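You operate a simulated robot arm through the tools that you are given. There is no shell and no other tool. Be economical: measure what you need, move in short steps, check, and stop when the job is done.

You run a simulated robot arm. Do the job below in one go: nothing can be reset, and whatever is moved stays where it is left.

TASK
Rest the sieve on the yellow bowl and sift in one scoop of flour.
Fine: scoop and sieve go back where they were.

Only the result counts: the job must be done as asked and must still hold three seconds after the hand-in. Knocking over, shifting, dropping, spilling or breaking anything else fails it.

THE ROBOT
A 7-joint arm with a two-finger parallel gripper, fixed in place. Base frame: the origin is at the foot of the arm, x ahead of it, y to its left, z up. Readings come in mm, rad, newtons and seconds.
With the tool pointing down near the work surface it reaches from about 340 to 780 mm from the base axis. Its first joint turns from -2.897 to 2.897 rad. Payload 3.91 kg.
The TCP is the grasp point between the finger pads, 30 mm short of the fingertips. In the tool frame z runs along the fingers and y along their closing line. Largest opening 110 mm; finger width 20, thickness 10; the body of the gripper, 48 by 112 mm, starts 55 mm behind the TCP.
Orientation is that of the tool frame in the base frame, as a unit quaternion [x, y, z, w]. With the fingers straight down and closing along the base's y, the tool's x points along the base's -x, its y along +y and its z along -z.

THE INTERFACE
- The arm moves only by the tool servo_tool. Its argument "targets" is a list of rows, each a list of 7 numbers: the shift along the base's x, y, z in units of 30 mm (1.0 is 30 mm), then the turn, a rotation vector about the base's x, y, z in units of 8 degrees (1.0 is 8 degrees), then the gripper command, from -1 (shut) to 1 (fully open), values between in proportion. In form: [[tx, ty, tz, rx, ry, rz, jaw], ...]. A call has 1 to 12 rows; each row shifts and turns the commanded pose from where the row before left it. A call with a number of a shift or a turn outside -1 to 1 is refused whole. A row lasts 0.2 s, in which the tool goes at most 50 mm and 0.15 rad; a call with a longer step from one row to the next is refused whole, and so is a gripper value outside its range. Where a pose cannot be reached the arm comes as near as it can. A force on the tool above 40 N (or 10 N above the force at the start of the call, whichever is more), or a blocked arm, ends the call early, and 0.2 s more pass. The fingers move at their own pace (about 153 mm/s each) and stop on an object; they squeeze with about 29 N. The grip force told is the motor's: it shows also when the fingers shut on nothing. Time passes only in rows, and 0.2 s behind the last, so rows that do not move let the fingers close. The reply holds the time, the measured pose of the TCP, the force on the tool along the base axes, the opening and the grip force, in the units named above and with some noise, with the torque about the TCP (base axes, N m) and any sound that the robot's microphone picked up.
- Cameras (640 x 400 px; columns grow to the right, rows downward): "scene" is fixed at [216, -652.6, 1513.2]; the picture's right is [0.78, -0.63, 0.00], its down [-0.35, -0.44, -0.83] and it looks along [0.52, 0.64, -0.56] (base axes); focal length 337 px, centre (320, 200). "wrist" rides on the gripper at [77, 7, -114] in the tool frame; the picture's right is [-0.09, 1.00, 0.00], its down [-0.80, -0.07, -0.59] and it looks along [-0.59, -0.05, 0.80] (tool axes); focal length 270 px, centre (320, 200). There is no depth. A picture from a camera that has moved, and an enlarged one, comes with that camera's place and axes in the base frame and with its lens. The place of the scene camera against the robot may be out by one fixed shift of up to 12 mm in any direction.
- capture(camera): a new picture of that camera. No time passes.
- slide_trunk(by): slides the trunk up (or, below 0, down) by that many mm; the arm rides with it, the base frame stays. It gives what a move gives, with no picture.
- close_up(camera, box): a new picture of the part [left, top, right, bottom] of that camera's present view, enlarged. No time passes.
- hand_in(): hands the job in; it is judged then, once.

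Go step by step. Nothing tells you positions but the pictures and the camera data: compare them with the known pose of the tool, close in by small moves and look again before you grip or let go. The budget is 120 turns and 64 pictures, counting those below and the enlarged ones. Unless the task says otherwise, let go and move clear before handing in, and close with one line.

The tools are called after "Call:" by a JSON object that holds its "op" and its "data". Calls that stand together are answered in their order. servo_tool: Moves the arm, as the interface text tells. Its arguments: {"type":"object","properties":{"targets":{"type":"array","items":{"type":"array","items":{"type":"number"}}}},"required":["targets"]} The other tools are called the same way: slide_trunk (by) slides the trunk up or down; capture (camera) takes a picture; close_up (camera, box) takes an enlarged picture of a part of a camera's view; hand_in () hands the job in.

At the start:

```text
time: 0.0
position: [455.9, -128.0, 1263.7]
ee_rot: [0.001, 1.0, -0.001, 0.0]
contact_force: [0.2, -0.4, 1.4]
moment: [-0.02, 0.0, 0.0]
opening: 110.2
gripper_force: 0.1
trunk travel left (down, up): [-550.0, 60.0]
```

scene: 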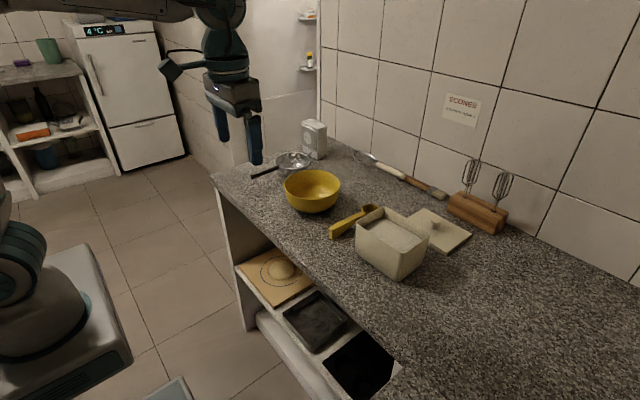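
wrist: 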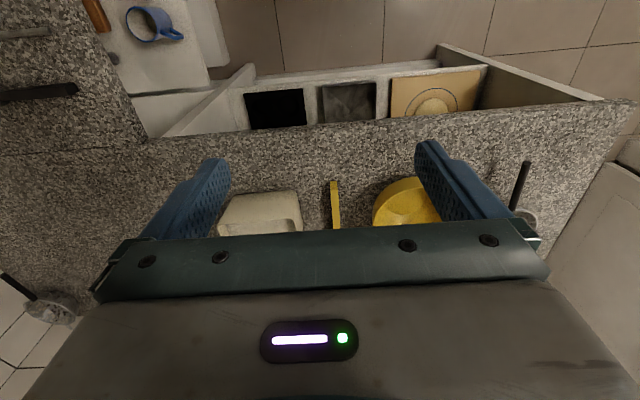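

I see a counter with a yellow bowl, a sieve behind it, a yellow scoop, a flour box and its lid beside it. I'll look closer before moving.

Call:
{"op": "close_up", "data": {"camera": "scene", "box": [230, 110, 390, 220]}}

Call:
{"op": "close_up", "data": {"camera": "scene", "box": [310, 180, 490, 290]}}

```text
3.64 times, centred on (310, 165) of scene
camera zoom: at [216.0, -652.6, 1513.2], right [0.78, -0.63, 0.0], down [-0.35, -0.44, -0.83], along [0.52, 0.64, -0.56], focal length 1226 px, centre (356, 327)
```

zoom: 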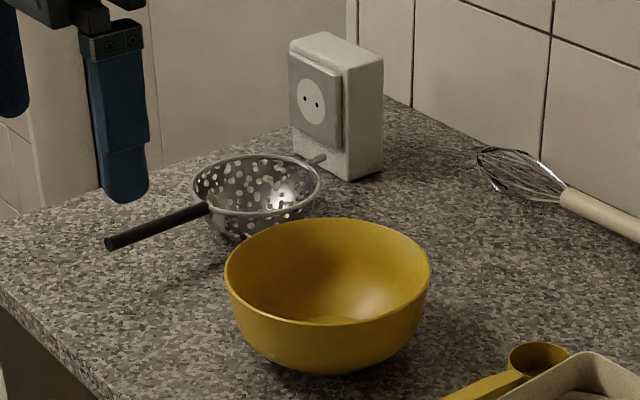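

```text
3.56 times, centred on (400, 235) of scene
camera zoom: at [216.0, -652.6, 1513.2], right [0.78, -0.63, 0.0], down [-0.35, -0.44, -0.83], along [0.52, 0.64, -0.56], focal length 1199 px, centre (36, 76)
```

zoom: 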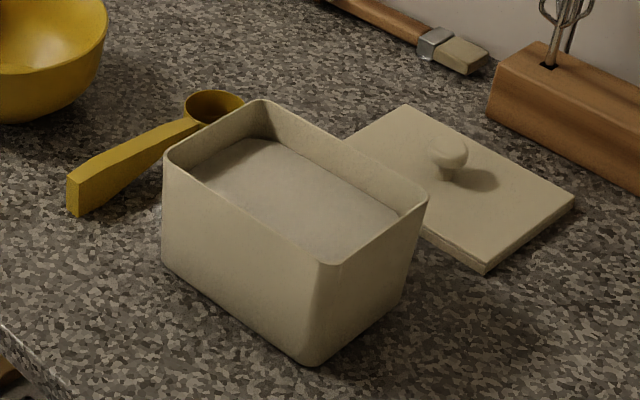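

The bowl looks to be at about x 745, y 40, with the sieve beyond it. I'll move forward so the wrist camera sees the objects without the gripper hiding them.

Call:
{"op": "servo_tool", "data": {"targets": [[1, 0.5, 0, 0, 0, 0, 1], [1, 0.5, 0, 0, 0, 0, 1], [1, 0.5, 0, 0, 0, 0, 1], [1, 0.5, 0, 0, 0, 0, 1], [0, 0, 0, 0, 0, 0, 1]]}}

Call:
{"op": "capture", "data": {"camera": "wrist"}}

```text
time: 1.2
position: [575.4, -67.8, 1265.2]
ee_rot: [-0.001, 1.0, 0.0, 0.0]
contact_force: [0.3, 0.4, -0.1]
moment: [0.01, -0.01, 0.01]
opening: 109.9
gripper_force: 0.2
trunk travel left (down, up): [-550.0, 60.0]
```

```text
59 pictures are left
camera wrist: at [499.2, -61.3, 1379.2], right [0.09, 1.0, 0.0], down [0.8, -0.07, 0.59], along [0.59, -0.05, -0.8], focal length 270 px, centre (320, 200)
```

wrist: 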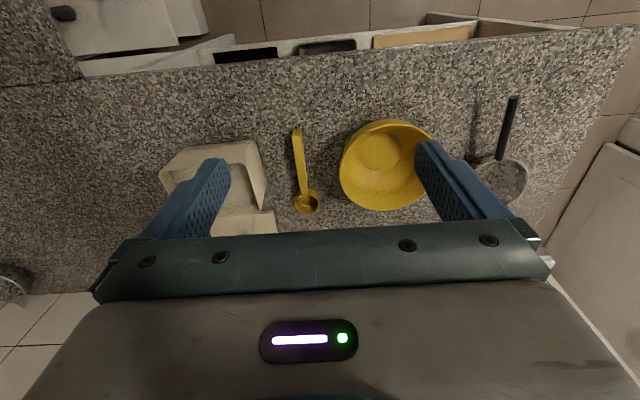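

The wrist view now shows flour box, scoop, bowl and sieve. I'll enlarge it for measuring.

Call:
{"op": "close_up", "data": {"camera": "wrist", "box": [330, 80, 550, 220]}}

Call:
{"op": "close_up", "data": {"camera": "wrist", "box": [150, 110, 350, 235]}}

Call:
{"op": "capture", "data": {"camera": "scene"}}

```text
2.86 times, centred on (440, 150) of wrist
camera zoom: at [499.2, -61.3, 1379.2], right [0.09, 1.0, 0.0], down [0.8, -0.07, 0.59], along [0.59, -0.05, -0.8], focal length 772 px, centre (-23, 343)
```

zoom: 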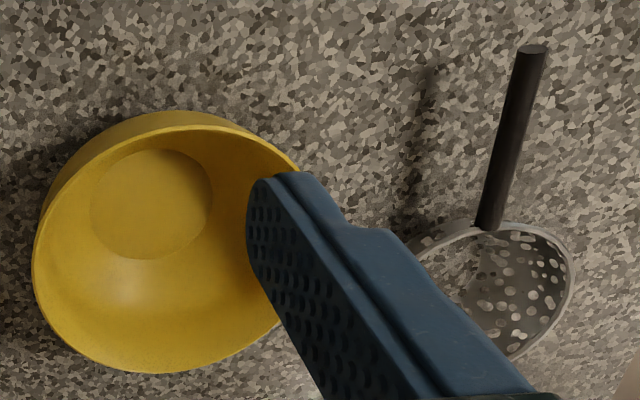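

```text
3.20 times, centred on (250, 172) of wrist
camera zoom: at [499.2, -61.3, 1379.2], right [0.09, 1.0, 0.0], down [0.8, -0.07, 0.59], along [0.59, -0.05, -0.8], focal length 865 px, centre (544, 288)
```

zoom: 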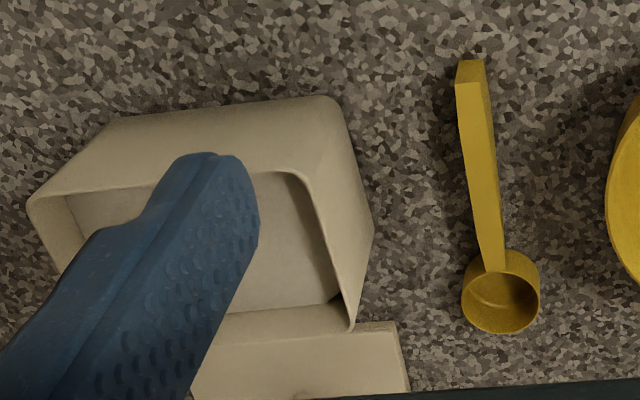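

```text
56 pictures are left
```

scene: 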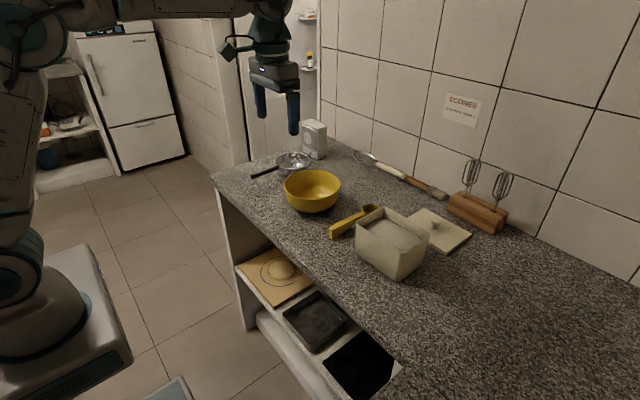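

Rough fixes: bowl centre at (731, 30) with its rim at z≈985, and the sieve near (795, 246) with its handle pointing toward the robot. I'll move in above the sieve and check its shape.

Call:
{"op": "servo_tool", "data": {"targets": [[0.18, 0.92, -0.28, 0, 0, 0, 1], [0.18, 0.92, -0.28, 0, 0, 0, 1], [0.18, 0.92, -0.28, 0, 0, 0, 1], [0.18, 0.92, -0.28, 0, 0, 0, 1], [0.18, 0.92, -0.28, 0, 0, 0, 1], [0.18, 0.92, -0.28, 0, 0, 0, 1], [0.18, 0.92, -0.28, 0, 0, 0, 1], [0.18, 0.92, -0.28, 0, 0, 0, 1], [0.18, 0.92, -0.28, 0, 0, 0, 1], [0.18, 0.92, -0.28, 0, 0, 0, 1], [0, 0, 0, 0, 0, 0, 1]]}}

Call:
{"op": "close_up", "data": {"camera": "wrist", "box": [160, 50, 480, 250]}}

Call:
{"op": "close_up", "data": {"camera": "scene", "box": [245, 140, 325, 190]}}

```text
time: 3.6
position: [630.1, 208.8, 1179.5]
ee_rot: [0.001, 1.0, 0.0, 0.0]
contact_force: [-0.3, -0.1, 0.2]
moment: [0.01, -0.01, -0.03]
opening: 110.0
gripper_force: 0.1
trunk travel left (down, up): [-550.0, 60.0]
```

```text
2.00 times, centred on (320, 150) of wrist
camera zoom: at [554.3, 215.6, 1294.2], right [0.09, 1.0, 0.0], down [0.8, -0.07, 0.59], along [0.59, -0.05, -0.8], focal length 541 px, centre (320, 300)
```

zoom: 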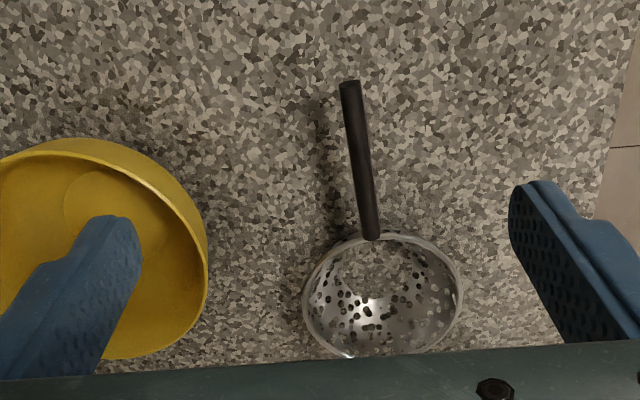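

```text
8.00 times, centred on (285, 165) of scene
camera zoom: at [216.0, -652.6, 1513.2], right [0.78, -0.63, 0.0], down [-0.35, -0.44, -0.83], along [0.52, 0.64, -0.56], focal length 2698 px, centre (600, 480)
```

zoom: 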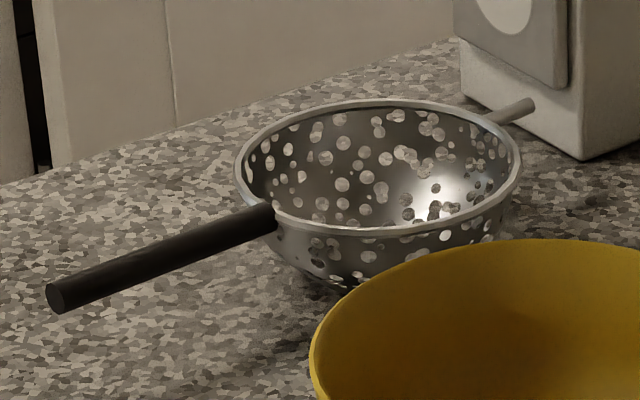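

The sieve handle lies flat at z≈955, from (644, 226) to (752, 236). The rim radius is about 62 mm, centre about (803, 243), and a lug sticks out on the far side. I'll come down over the handle with about 5° of yaw, gripping far enough out that the fingers will clear the bowl rim.

Call:
{"op": "servo_tool", "data": {"targets": [[0.322, 0.117, -0.94, 0, 0, 0.105, 1], [0.322, 0.117, -0.94, 0, 0, 0.105, 1], [0.322, 0.117, -0.94, 0, 0, 0.105, 1], [0.322, 0.117, -0.94, 0, 0, 0.105, 1], [0.322, 0.117, -0.94, 0, 0, 0.105, 1], [0.322, 0.117, -0.94, 0, 0, 0.105, 1], [0, 0, 0, 0, 0, 0, 1]]}}

Call:
{"op": "capture", "data": {"camera": "wrist"}}

Call:
{"op": "close_up", "data": {"camera": "scene", "box": [230, 110, 390, 210]}}

```text
time: 5.2
position: [690.1, 230.0, 1010.9]
ee_rot: [-0.043, 0.999, 0.0, 0.0]
contact_force: [-0.5, 0.1, -0.1]
moment: [-0.01, 0.02, -0.01]
opening: 109.9
gripper_force: 0.0
trunk travel left (down, up): [-550.0, 60.0]
```

```text
53 pictures are left
camera wrist: at [612.5, 229.3, 1124.2], right [0.0, 1.0, 0.0], down [0.8, 0.0, 0.59], along [0.59, 0.0, -0.8], focal length 270 px, centre (320, 200)
```

wrist: 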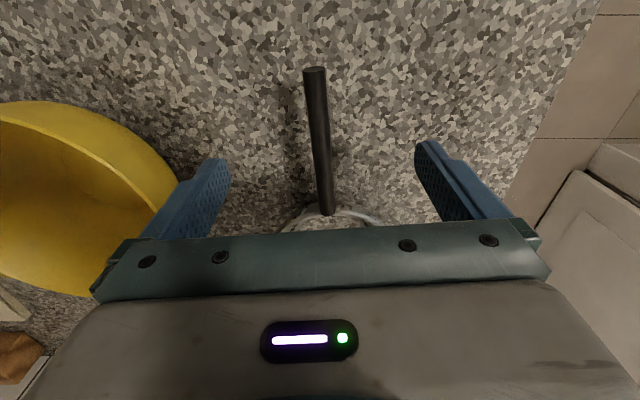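

```text
4.00 times, centred on (310, 160) of scene
camera zoom: at [216.0, -652.6, 1513.2], right [0.78, -0.63, 0.0], down [-0.35, -0.44, -0.83], along [0.52, 0.64, -0.56], focal length 1349 px, centre (360, 360)
```

zoom: 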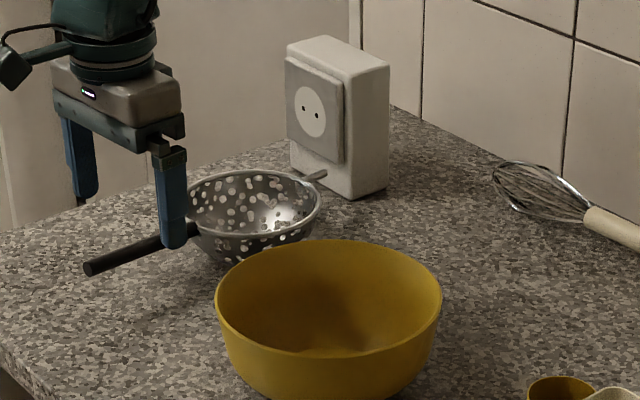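

The handle is centred between the fingers and the estimate holds (z≈955). I'll go down and grip.

Call:
{"op": "servo_tool", "data": {"targets": [[0, 0, -0.6, 0, 0, 0, 1], [0, 0, -0.6, 0, 0, 0, 1], [0, 0, -0.6, 0, 0, 0, 1], [0, 0, 0, 0, 0, 0, 1]]}}

Call:
{"op": "capture", "data": {"camera": "wrist"}}

Call:
{"op": "close_up", "data": {"camera": "scene", "box": [245, 130, 335, 190]}}

```text
time: 6.2
position: [686.9, 228.8, 957.4]
ee_rot: [-0.044, 0.999, 0.0, 0.0]
contact_force: [-0.1, -0.9, -0.8]
moment: [0.0, 0.02, -0.03]
opening: 110.2
gripper_force: 0.1
trunk travel left (down, up): [-550.0, 60.0]
```

```text
51 pictures are left
camera wrist: at [611.3, 228.0, 1071.9], right [0.0, 1.0, 0.0], down [0.8, 0.0, 0.59], along [0.59, 0.0, -0.8], focal length 270 px, centre (320, 200)
```

wrist: 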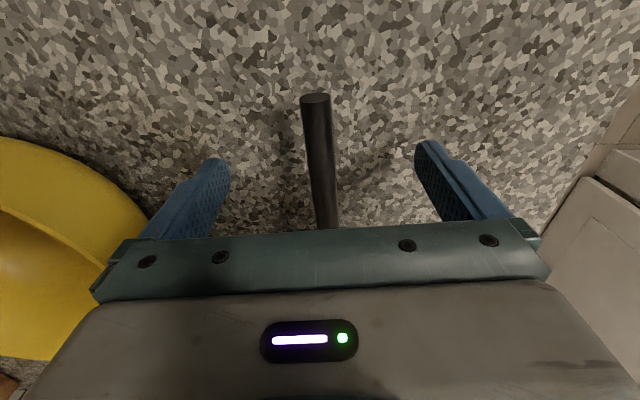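

```text
6.67 times, centred on (290, 160) of scene
camera zoom: at [216.0, -652.6, 1513.2], right [0.78, -0.63, 0.0], down [-0.35, -0.44, -0.83], along [0.52, 0.64, -0.56], focal length 2248 px, centre (520, 467)
```

zoom: 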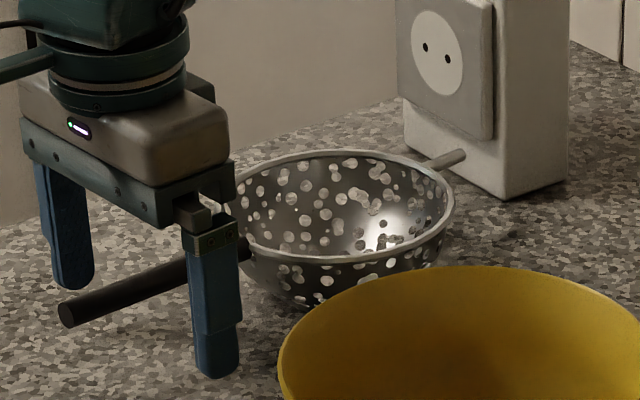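

The handle sits between the pads. I'll lower 4 mm and close.

Call:
{"op": "servo_tool", "data": {"targets": [[0, 0, -0.13, 0, 0, 0, 1], [0, 0, 0, 0, 0, 0, 0], [0, 0, 0, 0, 0, 0, -1], [0, 0, 0, 0, 0, 0, -1], [0, 0, 0, 0, 0, 0, -1]]}}

```text
time: 7.4
position: [688.3, 228.0, 953.5]
ee_rot: [-0.043, 0.999, -0.001, 0.0]
contact_force: [-0.4, 1.1, 0.1]
moment: [0.02, 0.0, 0.06]
opening: 13.6
gripper_force: 29.3
trunk travel left (down, up): [-550.0, 60.0]
```

The handle is gripped (13.6 mm across). I'll lift slowly straight up.

Call:
{"op": "servo_tool", "data": {"targets": [[0, 0, 0.2, 0, 0, 0, -1], [0, 0, 0.4, 0, 0, 0, -1], [0, 0, 0.7, 0, 0, 0, -1], [0, 0, 0.7, 0, 0, 0, -1], [0, 0, 0.7, 0, 0, 0, -1], [0, 0, 0.7, 0, 0, 0, -1], [0, 0, 0.6, 0, 0, 0, -1], [0, 0, 0, 0, 0, 0, -1]]}}

Call:
{"op": "close_up", "data": {"camera": "scene", "box": [245, 100, 345, 220]}}

Call:
{"op": "capture", "data": {"camera": "wrist"}}

```text
time: 9.2
position: [689.6, 230.6, 1073.7]
ee_rot: [-0.044, 0.999, 0.0, -0.001]
contact_force: [0.7, -0.2, -1.1]
moment: [0.0, 0.14, 0.01]
opening: 13.1
gripper_force: 28.7
trunk travel left (down, up): [-550.0, 60.0]
```

```text
3.33 times, centred on (295, 160) of scene
camera zoom: at [216.0, -652.6, 1513.2], right [0.78, -0.63, 0.0], down [-0.35, -0.44, -0.83], along [0.52, 0.64, -0.56], focal length 1124 px, centre (403, 333)
```

zoom: 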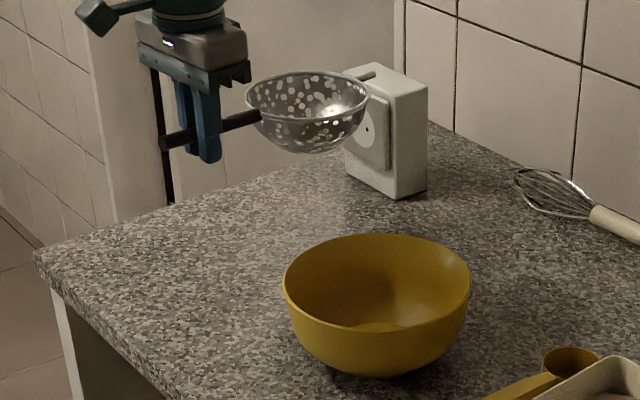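

```text
48 pictures are left
camera wrist: at [612.1, 230.0, 1187.8], right [0.0, 1.0, 0.0], down [0.8, 0.0, 0.59], along [0.59, 0.0, -0.8], focal length 270 px, centre (320, 200)
```

wrist: 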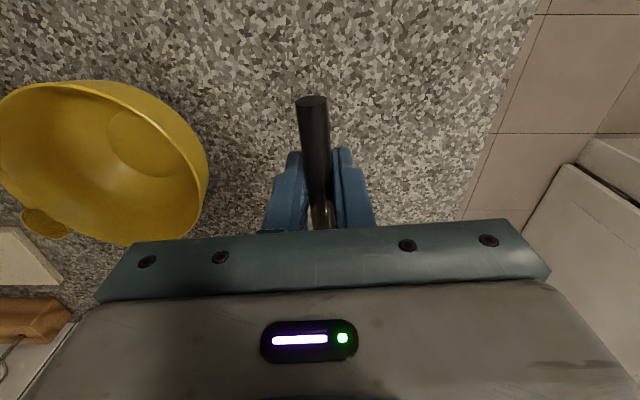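

The sieve is held level, and its lug reaches about 100 mm from its centre, so it will span the bowl's 80 mm rim radius. I'll carry it over the bowl at a safe height.

Call:
{"op": "servo_tool", "data": {"targets": [[-0.313, -0.833, 0.1, 0, 0, -0.079, -1], [-0.313, -0.833, 0.1, 0, 0, -0.079, -1], [-0.313, -0.833, 0.1, 0, 0, -0.079, -1], [-0.313, -0.833, 0.1, 0, 0, -0.079, -1], [-0.313, -0.833, 0.1, 0, 0, -0.079, -1], [-0.313, -0.833, 0.1, 0, 0, -0.079, -1], [-0.313, -0.833, 0.1, 0, 0, -0.079, -1], [-0.313, -0.833, 0.1, 0, 0, -0.079, -1], [0, 0, 0, 0, 0, 0, -1]]}}

Call:
{"op": "close_up", "data": {"camera": "scene", "box": [240, 110, 400, 220]}}

Call:
{"op": "capture", "data": {"camera": "wrist"}}

```text
time: 11.2
position: [614.1, 26.1, 1093.8]
ee_rot: [0.001, 1.0, 0.0, 0.0]
contact_force: [0.4, 0.1, -1.1]
moment: [0.02, 0.12, 0.0]
opening: 13.3
gripper_force: 28.8
trunk travel left (down, up): [-550.0, 60.0]
```

```text
3.64 times, centred on (320, 165) of scene
camera zoom: at [216.0, -652.6, 1513.2], right [0.78, -0.63, 0.0], down [-0.35, -0.44, -0.83], along [0.52, 0.64, -0.56], focal length 1226 px, centre (320, 327)
```

zoom: 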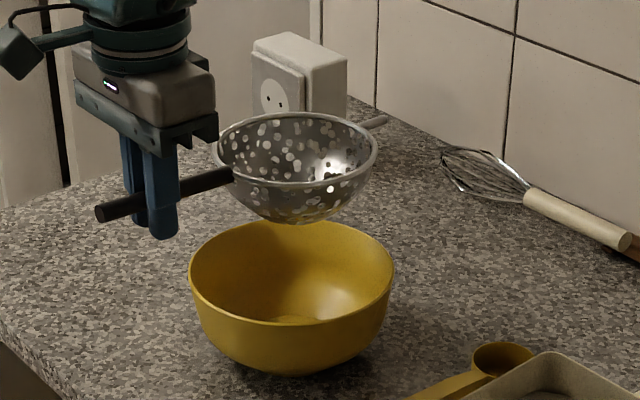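

```text
46 pictures are left
camera wrist: at [538.8, 34.2, 1209.0], right [0.09, 1.0, 0.0], down [0.8, -0.07, 0.59], along [0.59, -0.05, -0.8], focal length 270 px, centre (320, 200)
```

wrist: 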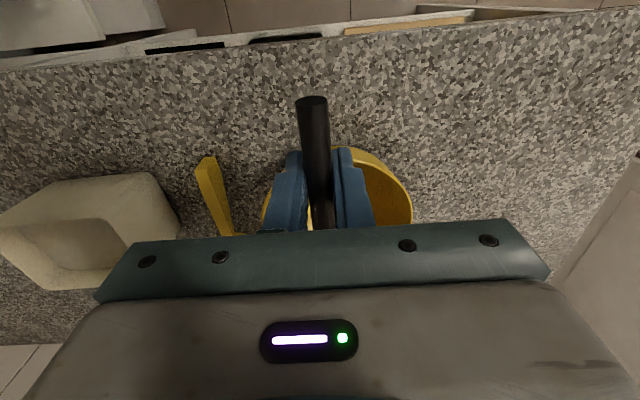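

Bowl centre by wrist views is about (741, 36) with the rim at z≈985, and the scene view gives a few mm less. I'll split the difference, lower most of the way and compare where parallax is small.

Call:
{"op": "servo_tool", "data": {"targets": [[0.1, 0.25, -0.5, 0, 0, 0, -1], [0, 0, -0.5, 0, 0, 0, -1], [0, 0, -0.5, 0, 0, 0, -1], [0, 0, -0.5, 0, 0, 0, -1], [0, 0, 0, 0, 0, 0, -1]]}}

Call:
{"op": "close_up", "data": {"camera": "scene", "box": [255, 140, 375, 215]}}

```text
time: 12.4
position: [618.8, 36.3, 1036.6]
ee_rot: [0.0, 1.0, 0.0, 0.0]
contact_force: [-0.5, 0.0, -1.3]
moment: [-0.02, 0.14, -0.03]
opening: 13.3
gripper_force: 29.4
trunk travel left (down, up): [-550.0, 60.0]
```

```text
5.33 times, centred on (315, 178) of scene
camera zoom: at [216.0, -652.6, 1513.2], right [0.78, -0.63, 0.0], down [-0.35, -0.44, -0.83], along [0.52, 0.64, -0.56], focal length 1799 px, centre (347, 320)
```

zoom: 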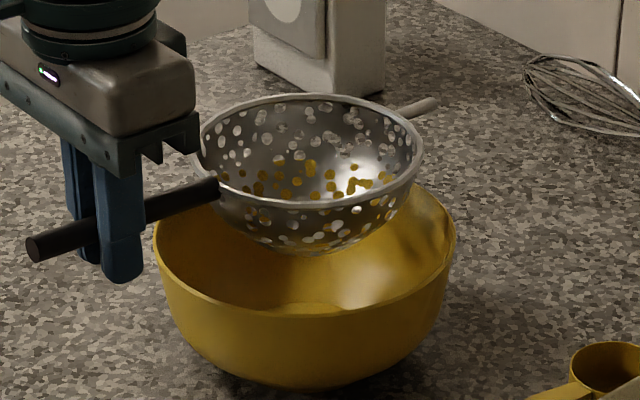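

The two rims look concentric within a few mm, which is well inside the margin. I'll lower gently until it touches.

Call:
{"op": "servo_tool", "data": {"targets": [[0, 0, -0.4, 0, 0, 0, -1], [0, 0, -0.4, 0, 0, 0, -1], [0, 0, -0.3, 0, 0, 0, -1], [0, 0, -0.1, 0, 0, 0, -1], [0, 0, 0, 0, 0, 0, -1]]}}

Call:
{"op": "close_up", "data": {"camera": "scene", "box": [255, 140, 375, 215]}}

```text
time: 13.6
position: [615.9, 36.0, 999.1]
ee_rot: [0.0, 1.0, 0.0, 0.0]
contact_force: [-0.9, 0.3, -1.1]
moment: [-0.02, 0.14, 0.0]
opening: 12.9
gripper_force: 29.0
trunk travel left (down, up): [-550.0, 60.0]
```

```text
5.33 times, centred on (315, 178) of scene
camera zoom: at [216.0, -652.6, 1513.2], right [0.78, -0.63, 0.0], down [-0.35, -0.44, -0.83], along [0.52, 0.64, -0.56], focal length 1799 px, centre (347, 320)
```

zoom: 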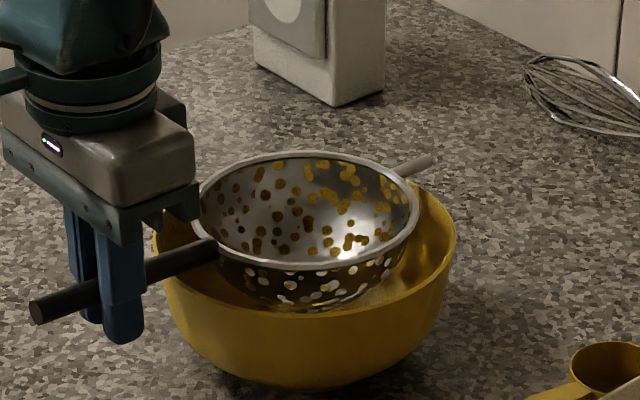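

The sieve is still clear of the rim with about 15–20 mm to go. I'll keep lowering slowly and watch the force.

Call:
{"op": "servo_tool", "data": {"targets": [[0, 0, -0.12, 0, 0, 0, -1], [0, 0, -0.12, 0, 0, 0, -1], [0, 0, -0.1, 0, 0, 0, -1]]}}

```text
time: 14.4
position: [616.6, 36.5, 990.7]
ee_rot: [0.0, 1.0, 0.0, 0.002]
contact_force: [-0.7, 0.4, 6.1]
moment: [0.0, -0.39, 0.03]
opening: 13.3
gripper_force: 29.2
trunk travel left (down, up): [-550.0, 60.0]
```

It touched at z≈991, so the rim is at about 984. I'll look before releasing.

Call:
{"op": "close_up", "data": {"camera": "scene", "box": [255, 140, 375, 215]}}

Call:
{"op": "capture", "data": {"camera": "wrist"}}

```text
5.33 times, centred on (315, 178) of scene
camera zoom: at [216.0, -652.6, 1513.2], right [0.78, -0.63, 0.0], down [-0.35, -0.44, -0.83], along [0.52, 0.64, -0.56], focal length 1799 px, centre (347, 320)
```

zoom: 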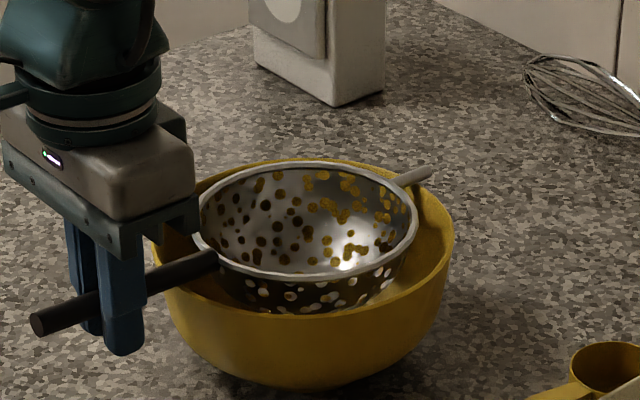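

```text
42 pictures are left
camera wrist: at [539.6, 42.9, 1105.9], right [0.09, 1.0, 0.0], down [0.8, -0.07, 0.6], along [0.59, -0.05, -0.8], focal length 270 px, centre (320, 200)
```

wrist: 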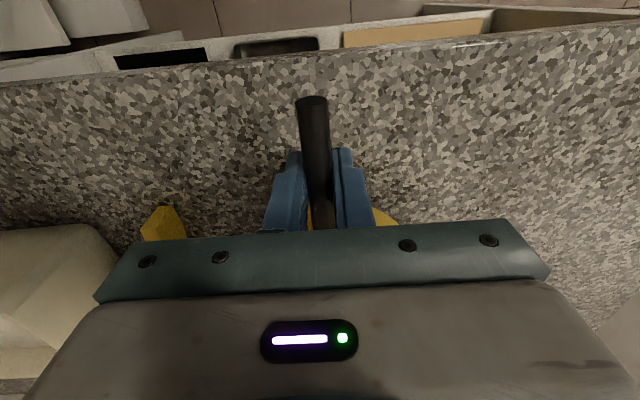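

The handle is on the near rim and the lug spans the far rim. I'll release and look.

Call:
{"op": "servo_tool", "data": {"targets": [[0, 0, 0.05, 0, 0, 0, -0.6], [0, 0, 0, 0, 0, 0, -0.3], [0, 0, 0, 0, 0, 0, -0.3], [0, 0, 0, 0, 0, 0, -0.3]]}}

Call:
{"op": "close_up", "data": {"camera": "scene", "box": [255, 140, 375, 215]}}

```text
time: 15.4
position: [615.8, 36.8, 992.0]
ee_rot: [0.0, 1.0, 0.0, 0.0]
contact_force: [-0.2, -0.3, 0.2]
moment: [-0.01, 0.04, 0.0]
opening: 38.6
gripper_force: 0.1
trunk travel left (down, up): [-550.0, 60.0]
```

```text
5.33 times, centred on (315, 178) of scene
camera zoom: at [216.0, -652.6, 1513.2], right [0.78, -0.63, 0.0], down [-0.35, -0.44, -0.83], along [0.52, 0.64, -0.56], focal length 1799 px, centre (347, 320)
```

zoom: 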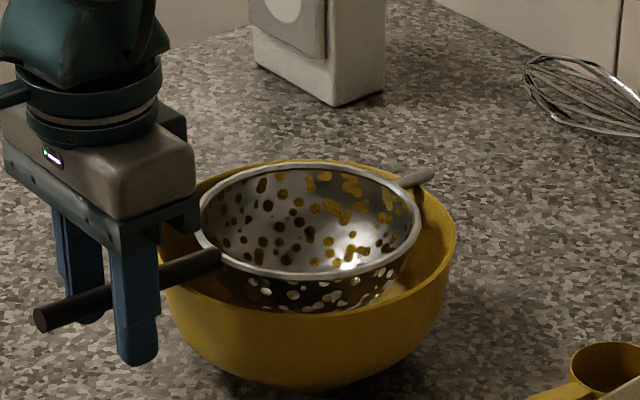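

The sieve rests stably on the bowl. I'll go up and over to inspect the scoop and flour box.

Call:
{"op": "servo_tool", "data": {"targets": [[0, 0, 0.9, 0, 0, 0, -0.3], [0, 0, 0.9, 0, 0, 0, -0.3], [0, 0, 0.9, 0, 0, 0, -0.3], [0, 0, 0.9, 0, 0, 0, 0], [0.1, -0.9, 0.4, 0, 0, 0, 0.5], [0.1, -0.9, 0.4, 0, 0, 0, 1], [0.1, -0.9, 0.4, 0, 0, 0, 1], [0.1, -0.9, 0, 0, 0, 0, 1], [0.1, -0.9, 0, 0, 0, 0, 1], [0.1, -0.9, 0, 0, 0, 0, 1], [0, 0, 0, 0, 0, 0, 1]]}}

Call:
{"op": "capture", "data": {"camera": "wrist"}}

Call:
{"op": "close_up", "data": {"camera": "scene", "box": [310, 185, 450, 285]}}

```text
time: 17.8
position: [634.4, -126.5, 1136.2]
ee_rot: [0.0, 1.0, 0.0, -0.001]
contact_force: [-0.4, 0.7, 0.4]
moment: [0.01, 0.02, -0.02]
opening: 109.8
gripper_force: 0.1
trunk travel left (down, up): [-550.0, 60.0]
```

```text
40 pictures are left
camera wrist: at [558.8, -119.8, 1250.4], right [0.09, 1.0, 0.0], down [0.8, -0.07, 0.59], along [0.59, -0.05, -0.8], focal length 270 px, centre (320, 200)
```

wrist: 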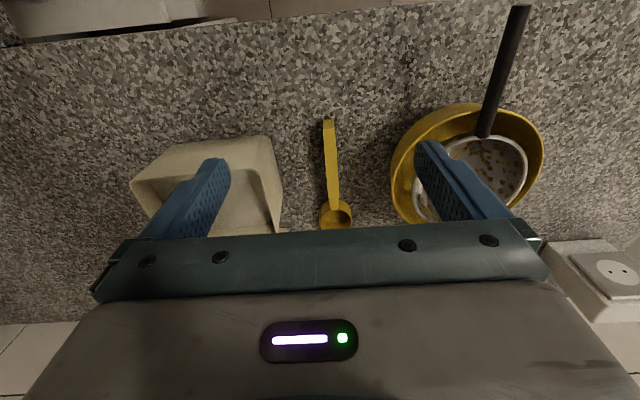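

```text
4.00 times, centred on (380, 235) of scene
camera zoom: at [216.0, -652.6, 1513.2], right [0.78, -0.63, 0.0], down [-0.35, -0.44, -0.83], along [0.52, 0.64, -0.56], focal length 1349 px, centre (80, 60)
```

zoom: 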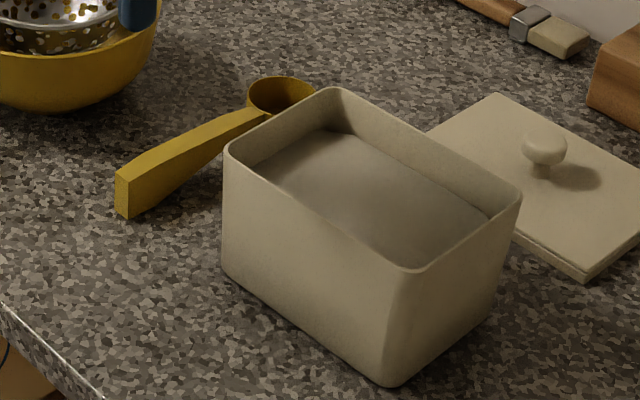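

I'll enlarge the wrist view on the scoop and the box.

Call:
{"op": "close_up", "data": {"camera": "wrist", "box": [240, 100, 420, 235]}}

Call:
{"op": "close_up", "data": {"camera": "scene", "box": [330, 195, 400, 245]}}

```text
2.96 times, centred on (330, 168) of wrist
camera zoom: at [558.8, -119.8, 1250.4], right [0.09, 1.0, 0.0], down [0.8, -0.07, 0.59], along [0.59, -0.05, -0.8], focal length 801 px, centre (290, 296)
```

zoom: 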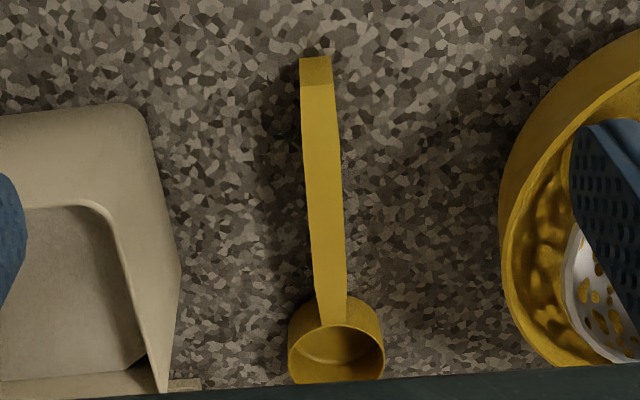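

```text
8.00 times, centred on (365, 220) of scene
camera zoom: at [216.0, -652.6, 1513.2], right [0.78, -0.63, 0.0], down [-0.35, -0.44, -0.83], along [0.52, 0.64, -0.56], focal length 2698 px, centre (-40, 40)
```

zoom: 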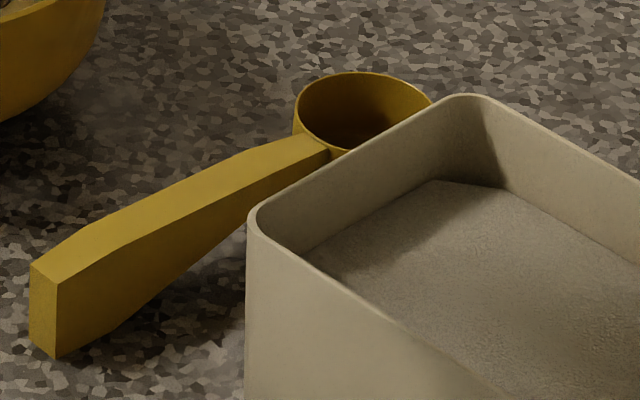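

The scoop handle runs along x at y≈-119.5, from x≈685 to the cup (centre about x 830, rim z≈932). The handle's end block spans z 900–936 and the table is at about 900. The box rim is at z≈996, x 700–800, y −346 to −198, with flour near z 958.

I plan to hold the scoop with the gripper leaning back 45°, so that I can pitch to scoop and roll to pour. First I'll rehearse the lean and roll in free air.

Call:
{"op": "servo_tool", "data": {"targets": [[0, 0.3, 0.3, 0, -0.94, 0, 0], [0, 0.3, 0.3, 0, -0.94, 0, 0], [0, 0, 0, 0, -0.94, 0, 0], [0, 0, 0, 0, -0.94, 0, 0], [0, 0, 0, 0, -0.94, 0, 0], [0, 0, 0, 0, -0.94, 0, 0], [0, 0, 0, 0, 0, 0, 0]]}}

Call:
{"op": "servo_tool", "data": {"targets": [[0, 0, 0, 1, 0, 0, 0], [0, 0, 0, 1, 0, 0, 0], [0, 0, 0, 1, 0, 0, 0], [0, 0, 0, 1, 0, 0, 0], [0, 0, 0, 1, 0, 0, 0], [0, 0, 0, 1, 0, 0, 0], [0, 0, 0, 1, 0, 0, 0], [0, 0, 0, 1, 0, 0, 0], [0, 0, 0, 1, 0, 0, 0], [0, 0, 0, 1, 0, 0, 0], [0, 0, 0, 0, 0, 0, 0]]}}

```text
time: 19.4
position: [634.1, -108.1, 1154.6]
ee_rot: [0.0, 0.923, 0.0, 0.384]
contact_force: [0.3, 0.4, -0.1]
moment: [0.03, -0.05, 0.05]
opening: 54.8
gripper_force: 0.0
trunk travel left (down, up): [-550.0, 60.0]
```

```text
time: 21.8
position: [634.6, -107.9, 1153.1]
ee_rot: [0.246, 0.707, 0.594, 0.294]
contact_force: [-0.2, -0.6, 0.9]
moment: [-0.02, 0.0, 0.01]
opening: 55.1
gripper_force: 0.2
trunk travel left (down, up): [-550.0, 60.0]
```

Roll +80° is reached exactly. I'll continue the rehearsal to about 128°.

Call:
{"op": "servo_tool", "data": {"targets": [[0, 0, 0, 1, 0, 0, 0], [0, 0, 0, 1, 0, 0, 0], [0, 0, 0, 1, 0, 0, 0], [0, 0, 0, 1, 0, 0, 0], [0, 0, 0, 1, 0, 0, 0], [0, 0, 0, 1, 0, 0, 0], [0, 0, 0, 0, 0, 0, 0]]}}

Call:
{"op": "capture", "data": {"camera": "scene"}}

```text
time: 23.4
position: [634.1, -107.7, 1153.7]
ee_rot: [0.345, 0.404, 0.831, 0.168]
contact_force: [-0.4, 0.2, 0.8]
moment: [0.0, -0.02, 0.03]
opening: 55.1
gripper_force: 0.0
trunk travel left (down, up): [-550.0, 60.0]
```

```text
36 pictures are left
```

scene: 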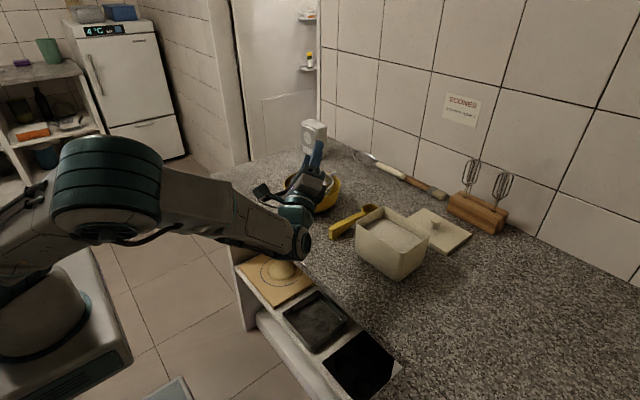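

The roll is reachable. I'll roll back and go to a pre-grasp point above the scoop handle end.

Call:
{"op": "servo_tool", "data": {"targets": [[0, 0, 0, -1, 0, 0, 0], [0, 0, 0, -1, 0, 0, 0], [0, 0, 0, -1, 0, 0, 0], [0, 0, 0, -1, 0, 0, 0], [0, 0, 0, -1, 0, 0, 0], [0, 0, 0, -1, 0, 0, 0], [0, 0, 0, -1, 0, 0, 0], [0, 0, 0, -1, 0, 0, 0], [0, 0, 0, -1, 0, 0, 0], [0, 0, 0, -1, 0, 0, 0], [0, 0, 0, -1, 0, 0, 0], [0, 0, 0, -1, 0, 0, 0]]}}

Call:
{"op": "servo_tool", "data": {"targets": [[0, 0, 0, -1, 0, 0, 0], [0, 0, 0, -1, 0, 0, 0], [0, 0, 0, -1, 0, 0, 0], [0, 0, 0, -1, 0, 0, 0], [0.5, -0.1, -1, 0, 0, 0, 0], [0.5, -0.1, -1, 0, 0, 0, 0], [0.5, -0.1, -1, 0, 0, 0, 0], [0.5, -0.1, -1, 0, 0, 0, 0], [0, 0, 0, 0, 0, 0, 0]]}}

Call:
{"op": "capture", "data": {"camera": "wrist"}}

Call:
{"op": "close_up", "data": {"camera": "scene", "box": [300, 160, 430, 270]}}

```text
time: 26.0
position: [633.2, -106.6, 1153.7]
ee_rot: [0.105, 0.888, 0.254, 0.369]
contact_force: [-0.4, 0.1, 0.5]
moment: [0.01, 0.01, -0.02]
opening: 55.1
gripper_force: 0.0
trunk travel left (down, up): [-550.0, 60.0]
```

```text
time: 28.0
position: [694.8, -122.5, 1033.4]
ee_rot: [0.001, 0.923, 0.0, 0.384]
contact_force: [0.7, -0.2, 0.1]
moment: [0.01, 0.03, 0.02]
opening: 55.0
gripper_force: 0.1
trunk travel left (down, up): [-550.0, 60.0]
```

```text
35 pictures are left
camera wrist: at [560.1, -115.7, 1059.4], right [0.06, 1.0, 0.06], down [0.14, -0.07, 0.99], along [0.99, -0.05, -0.15], focal length 270 px, centre (320, 200)
```

wrist: 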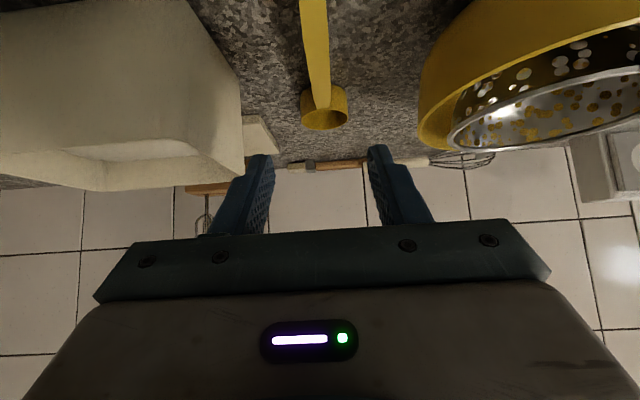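

```text
3.64 times, centred on (365, 215) of scene
camera zoom: at [216.0, -652.6, 1513.2], right [0.78, -0.63, 0.0], down [-0.35, -0.44, -0.83], along [0.52, 0.64, -0.56], focal length 1226 px, centre (156, 146)
```

zoom: 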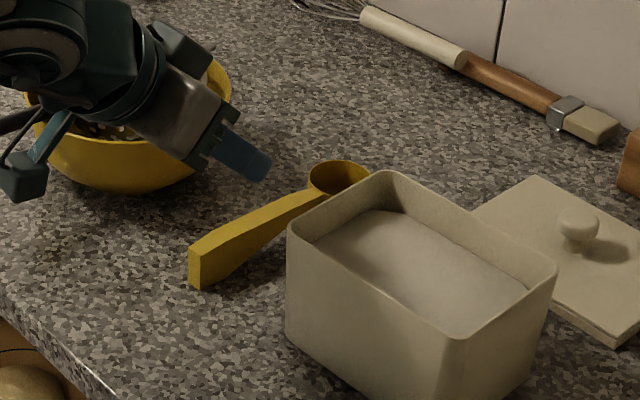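

The handle sits at y≈-119.5. I'll correct by 3 mm and come down so that the fingertips stop a few mm above the table.

Call:
{"op": "servo_tool", "data": {"targets": [[0.06, 0.1, -0.65, 0, 0, 0, 0], [0.06, 0, -0.65, 0, 0, 0, 0], [0.06, 0, -0.65, 0, 0, 0, 0], [0.06, 0, -0.6, 0, 0, 0, 0], [0.06, 0, -0.45, 0, 0, 0, 0], [0, 0, 0, 0, 0, 0, 0]]}}

Call:
{"op": "close_up", "data": {"camera": "scene", "box": [300, 180, 400, 260]}}

Call:
{"op": "capture", "data": {"camera": "wrist"}}

```text
time: 29.4
position: [702.1, -116.3, 943.3]
ee_rot: [0.0, 0.924, 0.0, 0.383]
contact_force: [0.2, -0.5, 0.5]
moment: [-0.04, 0.0, 0.03]
opening: 55.0
gripper_force: 0.0
trunk travel left (down, up): [-550.0, 60.0]
```

```text
5.00 times, centred on (350, 220) of scene
camera zoom: at [216.0, -652.6, 1513.2], right [0.78, -0.63, 0.0], down [-0.35, -0.44, -0.83], along [0.52, 0.64, -0.56], focal length 1686 px, centre (170, 100)
```

zoom: 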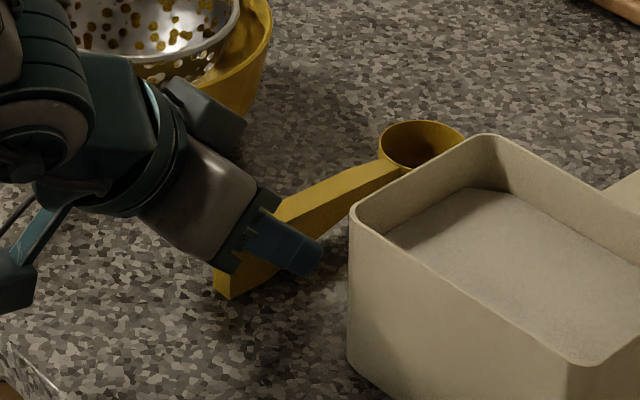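

```text
32 pictures are left
camera wrist: at [567.8, -109.6, 969.3], right [0.06, 1.0, 0.06], down [0.14, -0.07, 0.99], along [0.99, -0.05, -0.15], focal length 270 px, centre (320, 200)
```

wrist: 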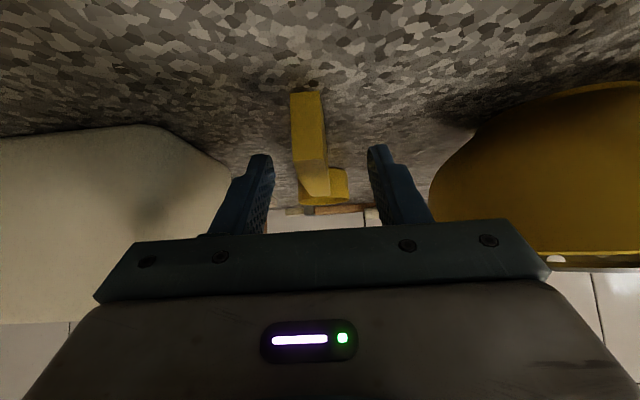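

Consistent: handle centre at y≈-119.3, end block z 902–936. I'll lower another 7 mm, centre in y and close.

Call:
{"op": "servo_tool", "data": {"targets": [[0.05, -0.1, -0.22, 0, 0, 0, 0], [0, 0, 0, 0, 0, 0, -0.4], [0, 0, 0, 0, 0, 0, -1], [0, 0, 0, 0, 0, 0, -1], [0, 0, 0, 0, 0, 0, -1]]}}

```text
time: 30.6
position: [705.0, -119.7, 938.4]
ee_rot: [0.001, 0.923, -0.001, 0.385]
contact_force: [1.4, -0.2, 1.0]
moment: [0.04, -0.27, -0.06]
opening: 14.9
gripper_force: 29.1
trunk travel left (down, up): [-550.0, 60.0]
```

The scoop is gripped (14.9 mm). I'll lift it straight up.

Call:
{"op": "servo_tool", "data": {"targets": [[0, 0, 0.2, 0, 0, 0, -1], [0, 0, 0.4, 0, 0, 0, -1], [0, 0, 0.8, 0, 0, 0, -1], [0, 0, 0.8, 0, 0, 0, -1], [0, 0, 0.8, 0, 0, 0, -1], [0, 0, 0.8, 0, 0, 0, -1], [0, 0, 0.8, 0, 0, 0, -1], [0, 0, 0, 0, 0, 0, -1]]}}

Call:
{"op": "capture", "data": {"camera": "wrist"}}

Call:
{"op": "close_up", "data": {"camera": "scene", "box": [280, 140, 440, 260]}}

```text
time: 32.4
position: [706.4, -119.9, 1075.3]
ee_rot: [0.0, 0.924, 0.0, 0.383]
contact_force: [0.5, 0.0, -0.9]
moment: [0.01, 0.06, 0.0]
opening: 15.2
gripper_force: 29.2
trunk travel left (down, up): [-550.0, 60.0]
```

```text
31 pictures are left
camera wrist: at [571.4, -113.3, 1101.2], right [0.06, 1.0, 0.06], down [0.14, -0.07, 0.99], along [0.99, -0.05, -0.15], focal length 270 px, centre (320, 200)
```

wrist: 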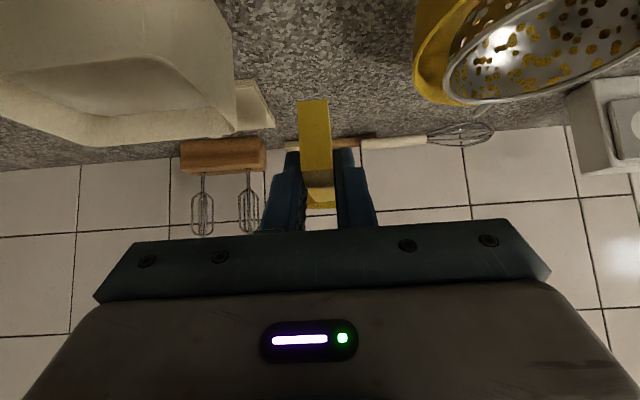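

```text
3.33 times, centred on (360, 200) of scene
camera zoom: at [216.0, -652.6, 1513.2], right [0.78, -0.63, 0.0], down [-0.35, -0.44, -0.83], along [0.52, 0.64, -0.56], focal length 1124 px, centre (187, 200)
```

zoom: 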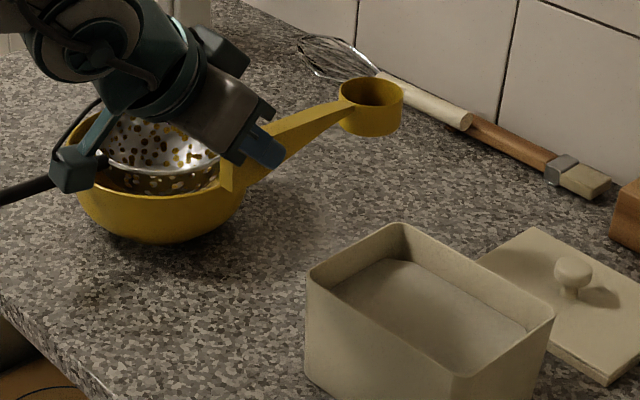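

The scoop is held securely, with the cup centre about 125 mm ahead of the TCP. I'll yaw it −55° so its handle crosses the box's diagonal, which gives the most wall clearance. Then I'll pitch it 50° nose-down above the box.

Call:
{"op": "servo_tool", "data": {"targets": [[0, -0.44, 0.4, 0, 0, -0.98, -1], [0, -0.44, 0.4, 0, 0, -0.98, -1], [0, -0.44, 0.4, 0, 0, -0.98, -1], [0, -0.44, 0.4, 0, 0, -0.98, -1], [0, -0.44, 0.4, 0, 0, -0.98, -1], [0, -0.44, 0.4, 0, 0, -0.98, -1], [0, -0.44, 0.4, 0, 0, -0.98, -1], [0, 0, 0, 0, 0, 0, -1]]}}

Call:
{"op": "servo_tool", "data": {"targets": [[0, 0, 0, 0.731, 0.513, 0, -1], [0, 0, 0, 0.731, 0.513, 0, -1], [0, 0, 0, 0.731, 0.513, 0, -1], [0, 0, 0, 0.731, 0.513, 0, -1], [0, 0, 0, 0.731, 0.513, 0, -1], [0, 0, 0, 0.731, 0.513, 0, -1], [0, 0, 0, 0.731, 0.513, 0, -1], [0, 0, 0, 0, 0, 0, -1]]}}

Call:
{"op": "capture", "data": {"camera": "wrist"}}

Call:
{"op": "close_up", "data": {"camera": "scene", "box": [310, 140, 470, 280]}}

```text
time: 34.2
position: [705.0, -213.2, 1158.8]
ee_rot: [0.426, 0.819, -0.177, 0.34]
contact_force: [0.5, -0.2, 0.7]
moment: [0.04, 0.02, -0.01]
opening: 15.3
gripper_force: 28.9
trunk travel left (down, up): [-550.0, 60.0]
```

```text
time: 36.0
position: [695.1, -209.7, 1155.7]
ee_rot: [0.461, 0.886, 0.021, -0.038]
contact_force: [0.0, -0.4, -0.5]
moment: [0.01, 0.0, 0.01]
opening: 15.2
gripper_force: 29.5
out of reach, approached as far as the arm can: row 7
trunk travel left (down, up): [-550.0, 60.0]
```

```text
29 pictures are left
camera wrist: at [663.6, -151.2, 1275.9], right [0.87, 0.5, -0.01], down [0.43, -0.74, 0.52], along [0.26, -0.45, -0.85], focal length 270 px, centre (320, 200)
```

wrist: 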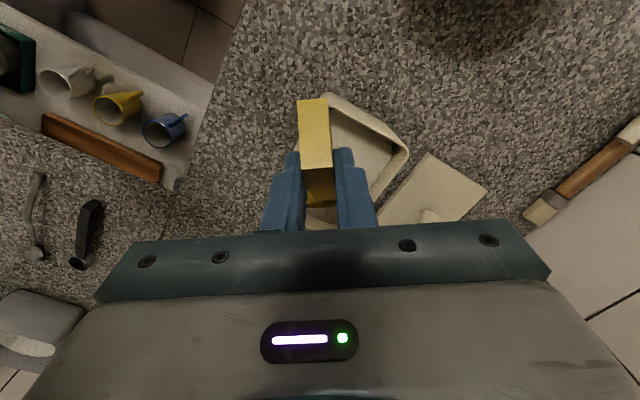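

```text
2.86 times, centred on (390, 210) of scene
camera zoom: at [216.0, -652.6, 1513.2], right [0.78, -0.63, 0.0], down [-0.35, -0.44, -0.83], along [0.52, 0.64, -0.56], focal length 964 px, centre (120, 171)
```

zoom: 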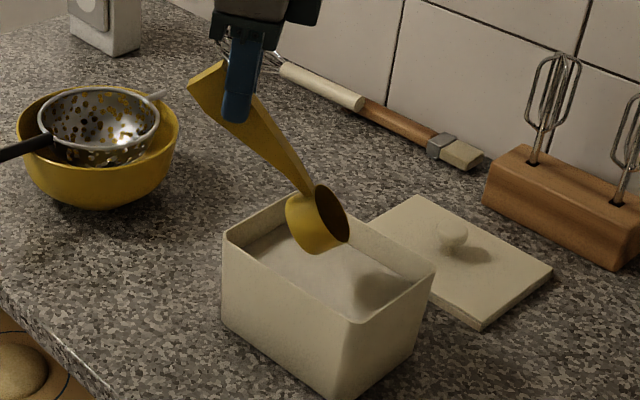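

The pitched cup hangs over the box, but the arm ran slightly short of reach at this height. I'll descend a little and see whether the intended pose becomes reachable.

Call:
{"op": "servo_tool", "data": {"targets": [[0, 0, -0.5, 0, 0, 0, -1], [0, 0, -0.5, 0, 0, 0, -1], [0.1, 0, -0.3, 0, 0, 0, -1], [0, 0, 0, 0, 0, 0, -1]]}}

```text
time: 37.0
position: [698.0, -208.4, 1116.5]
ee_rot: [0.46, 0.887, 0.02, -0.037]
contact_force: [0.3, -0.9, -0.4]
moment: [-0.03, 0.03, 0.0]
opening: 14.8
gripper_force: 28.8
trunk travel left (down, up): [-550.0, 60.0]
```

It reaches at this height. I'll nudge toward the box centre and lower to just above the rim, then look.

Call:
{"op": "servo_tool", "data": {"targets": [[0.15, -0.05, -0.3, 0, 0, 0, -1], [0.15, -0.05, -0.3, 0, 0, 0, -1], [0, 0, 0, 0, 0, 0, -1]]}}

Call:
{"op": "close_up", "data": {"camera": "scene", "box": [340, 160, 450, 280]}}

Call:
{"op": "capture", "data": {"camera": "wrist"}}

```text
time: 37.8
position: [707.2, -212.5, 1098.5]
ee_rot: [0.461, 0.887, 0.02, -0.037]
contact_force: [0.4, 0.6, -0.8]
moment: [0.03, 0.0, 0.04]
opening: 14.9
gripper_force: 28.6
trunk travel left (down, up): [-550.0, 60.0]
```

```text
3.33 times, centred on (395, 220) of scene
camera zoom: at [216.0, -652.6, 1513.2], right [0.78, -0.63, 0.0], down [-0.35, -0.44, -0.83], along [0.52, 0.64, -0.56], focal length 1124 px, centre (70, 133)
```

zoom: 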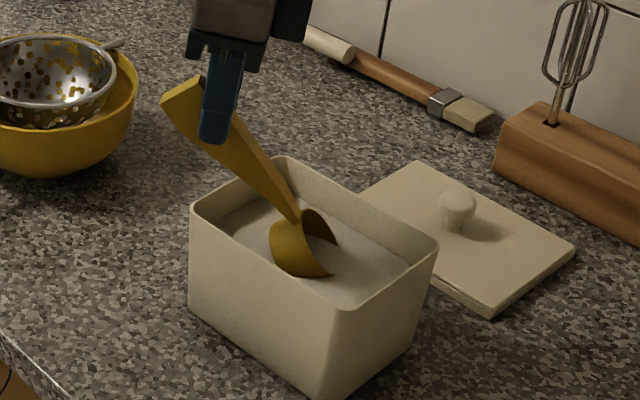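

```text
26 pictures are left
camera wrist: at [674.8, -153.6, 1219.0], right [0.87, 0.5, -0.01], down [0.43, -0.74, 0.52], along [0.26, -0.46, -0.85], focal length 270 px, centre (320, 200)
```

wrist: 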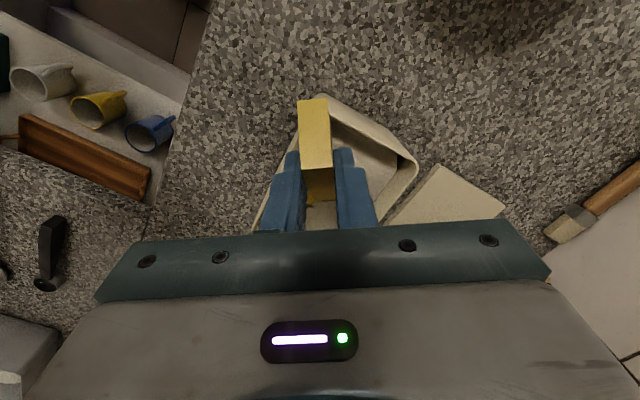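

The cup's lip is already entering the flour, which is higher than I thought, with the handle well clear of the walls. I'll dip about 26 mm deeper and push slightly forward.

Call:
{"op": "servo_tool", "data": {"targets": [[0, 0, -0.3, 0, 0, 0, -1], [0, 0, -0.3, 0, 0, 0, -1], [0, 0, -0.25, 0, 0, 0, -1], [0.1, -0.14, 0, 0, 0, 0, -1], [0.09, -0.13, 0, 0, 0, 0, -1], [0, 0, 0, 0, 0, 0, -1]]}}

Call:
{"op": "close_up", "data": {"camera": "scene", "box": [340, 170, 450, 280]}}

```text
time: 39.2
position: [713.0, -219.6, 1073.9]
ee_rot: [0.46, 0.887, 0.02, -0.039]
contact_force: [0.1, 0.1, -0.3]
moment: [0.04, 0.01, 0.01]
opening: 15.0
gripper_force: 29.4
trunk travel left (down, up): [-550.0, 60.0]
```

```text
3.64 times, centred on (395, 225) of scene
camera zoom: at [216.0, -652.6, 1513.2], right [0.78, -0.63, 0.0], down [-0.35, -0.44, -0.83], along [0.52, 0.64, -0.56], focal length 1226 px, centre (47, 109)
```

zoom: 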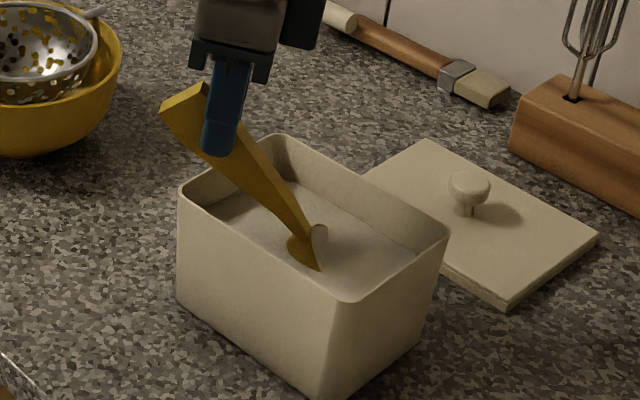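

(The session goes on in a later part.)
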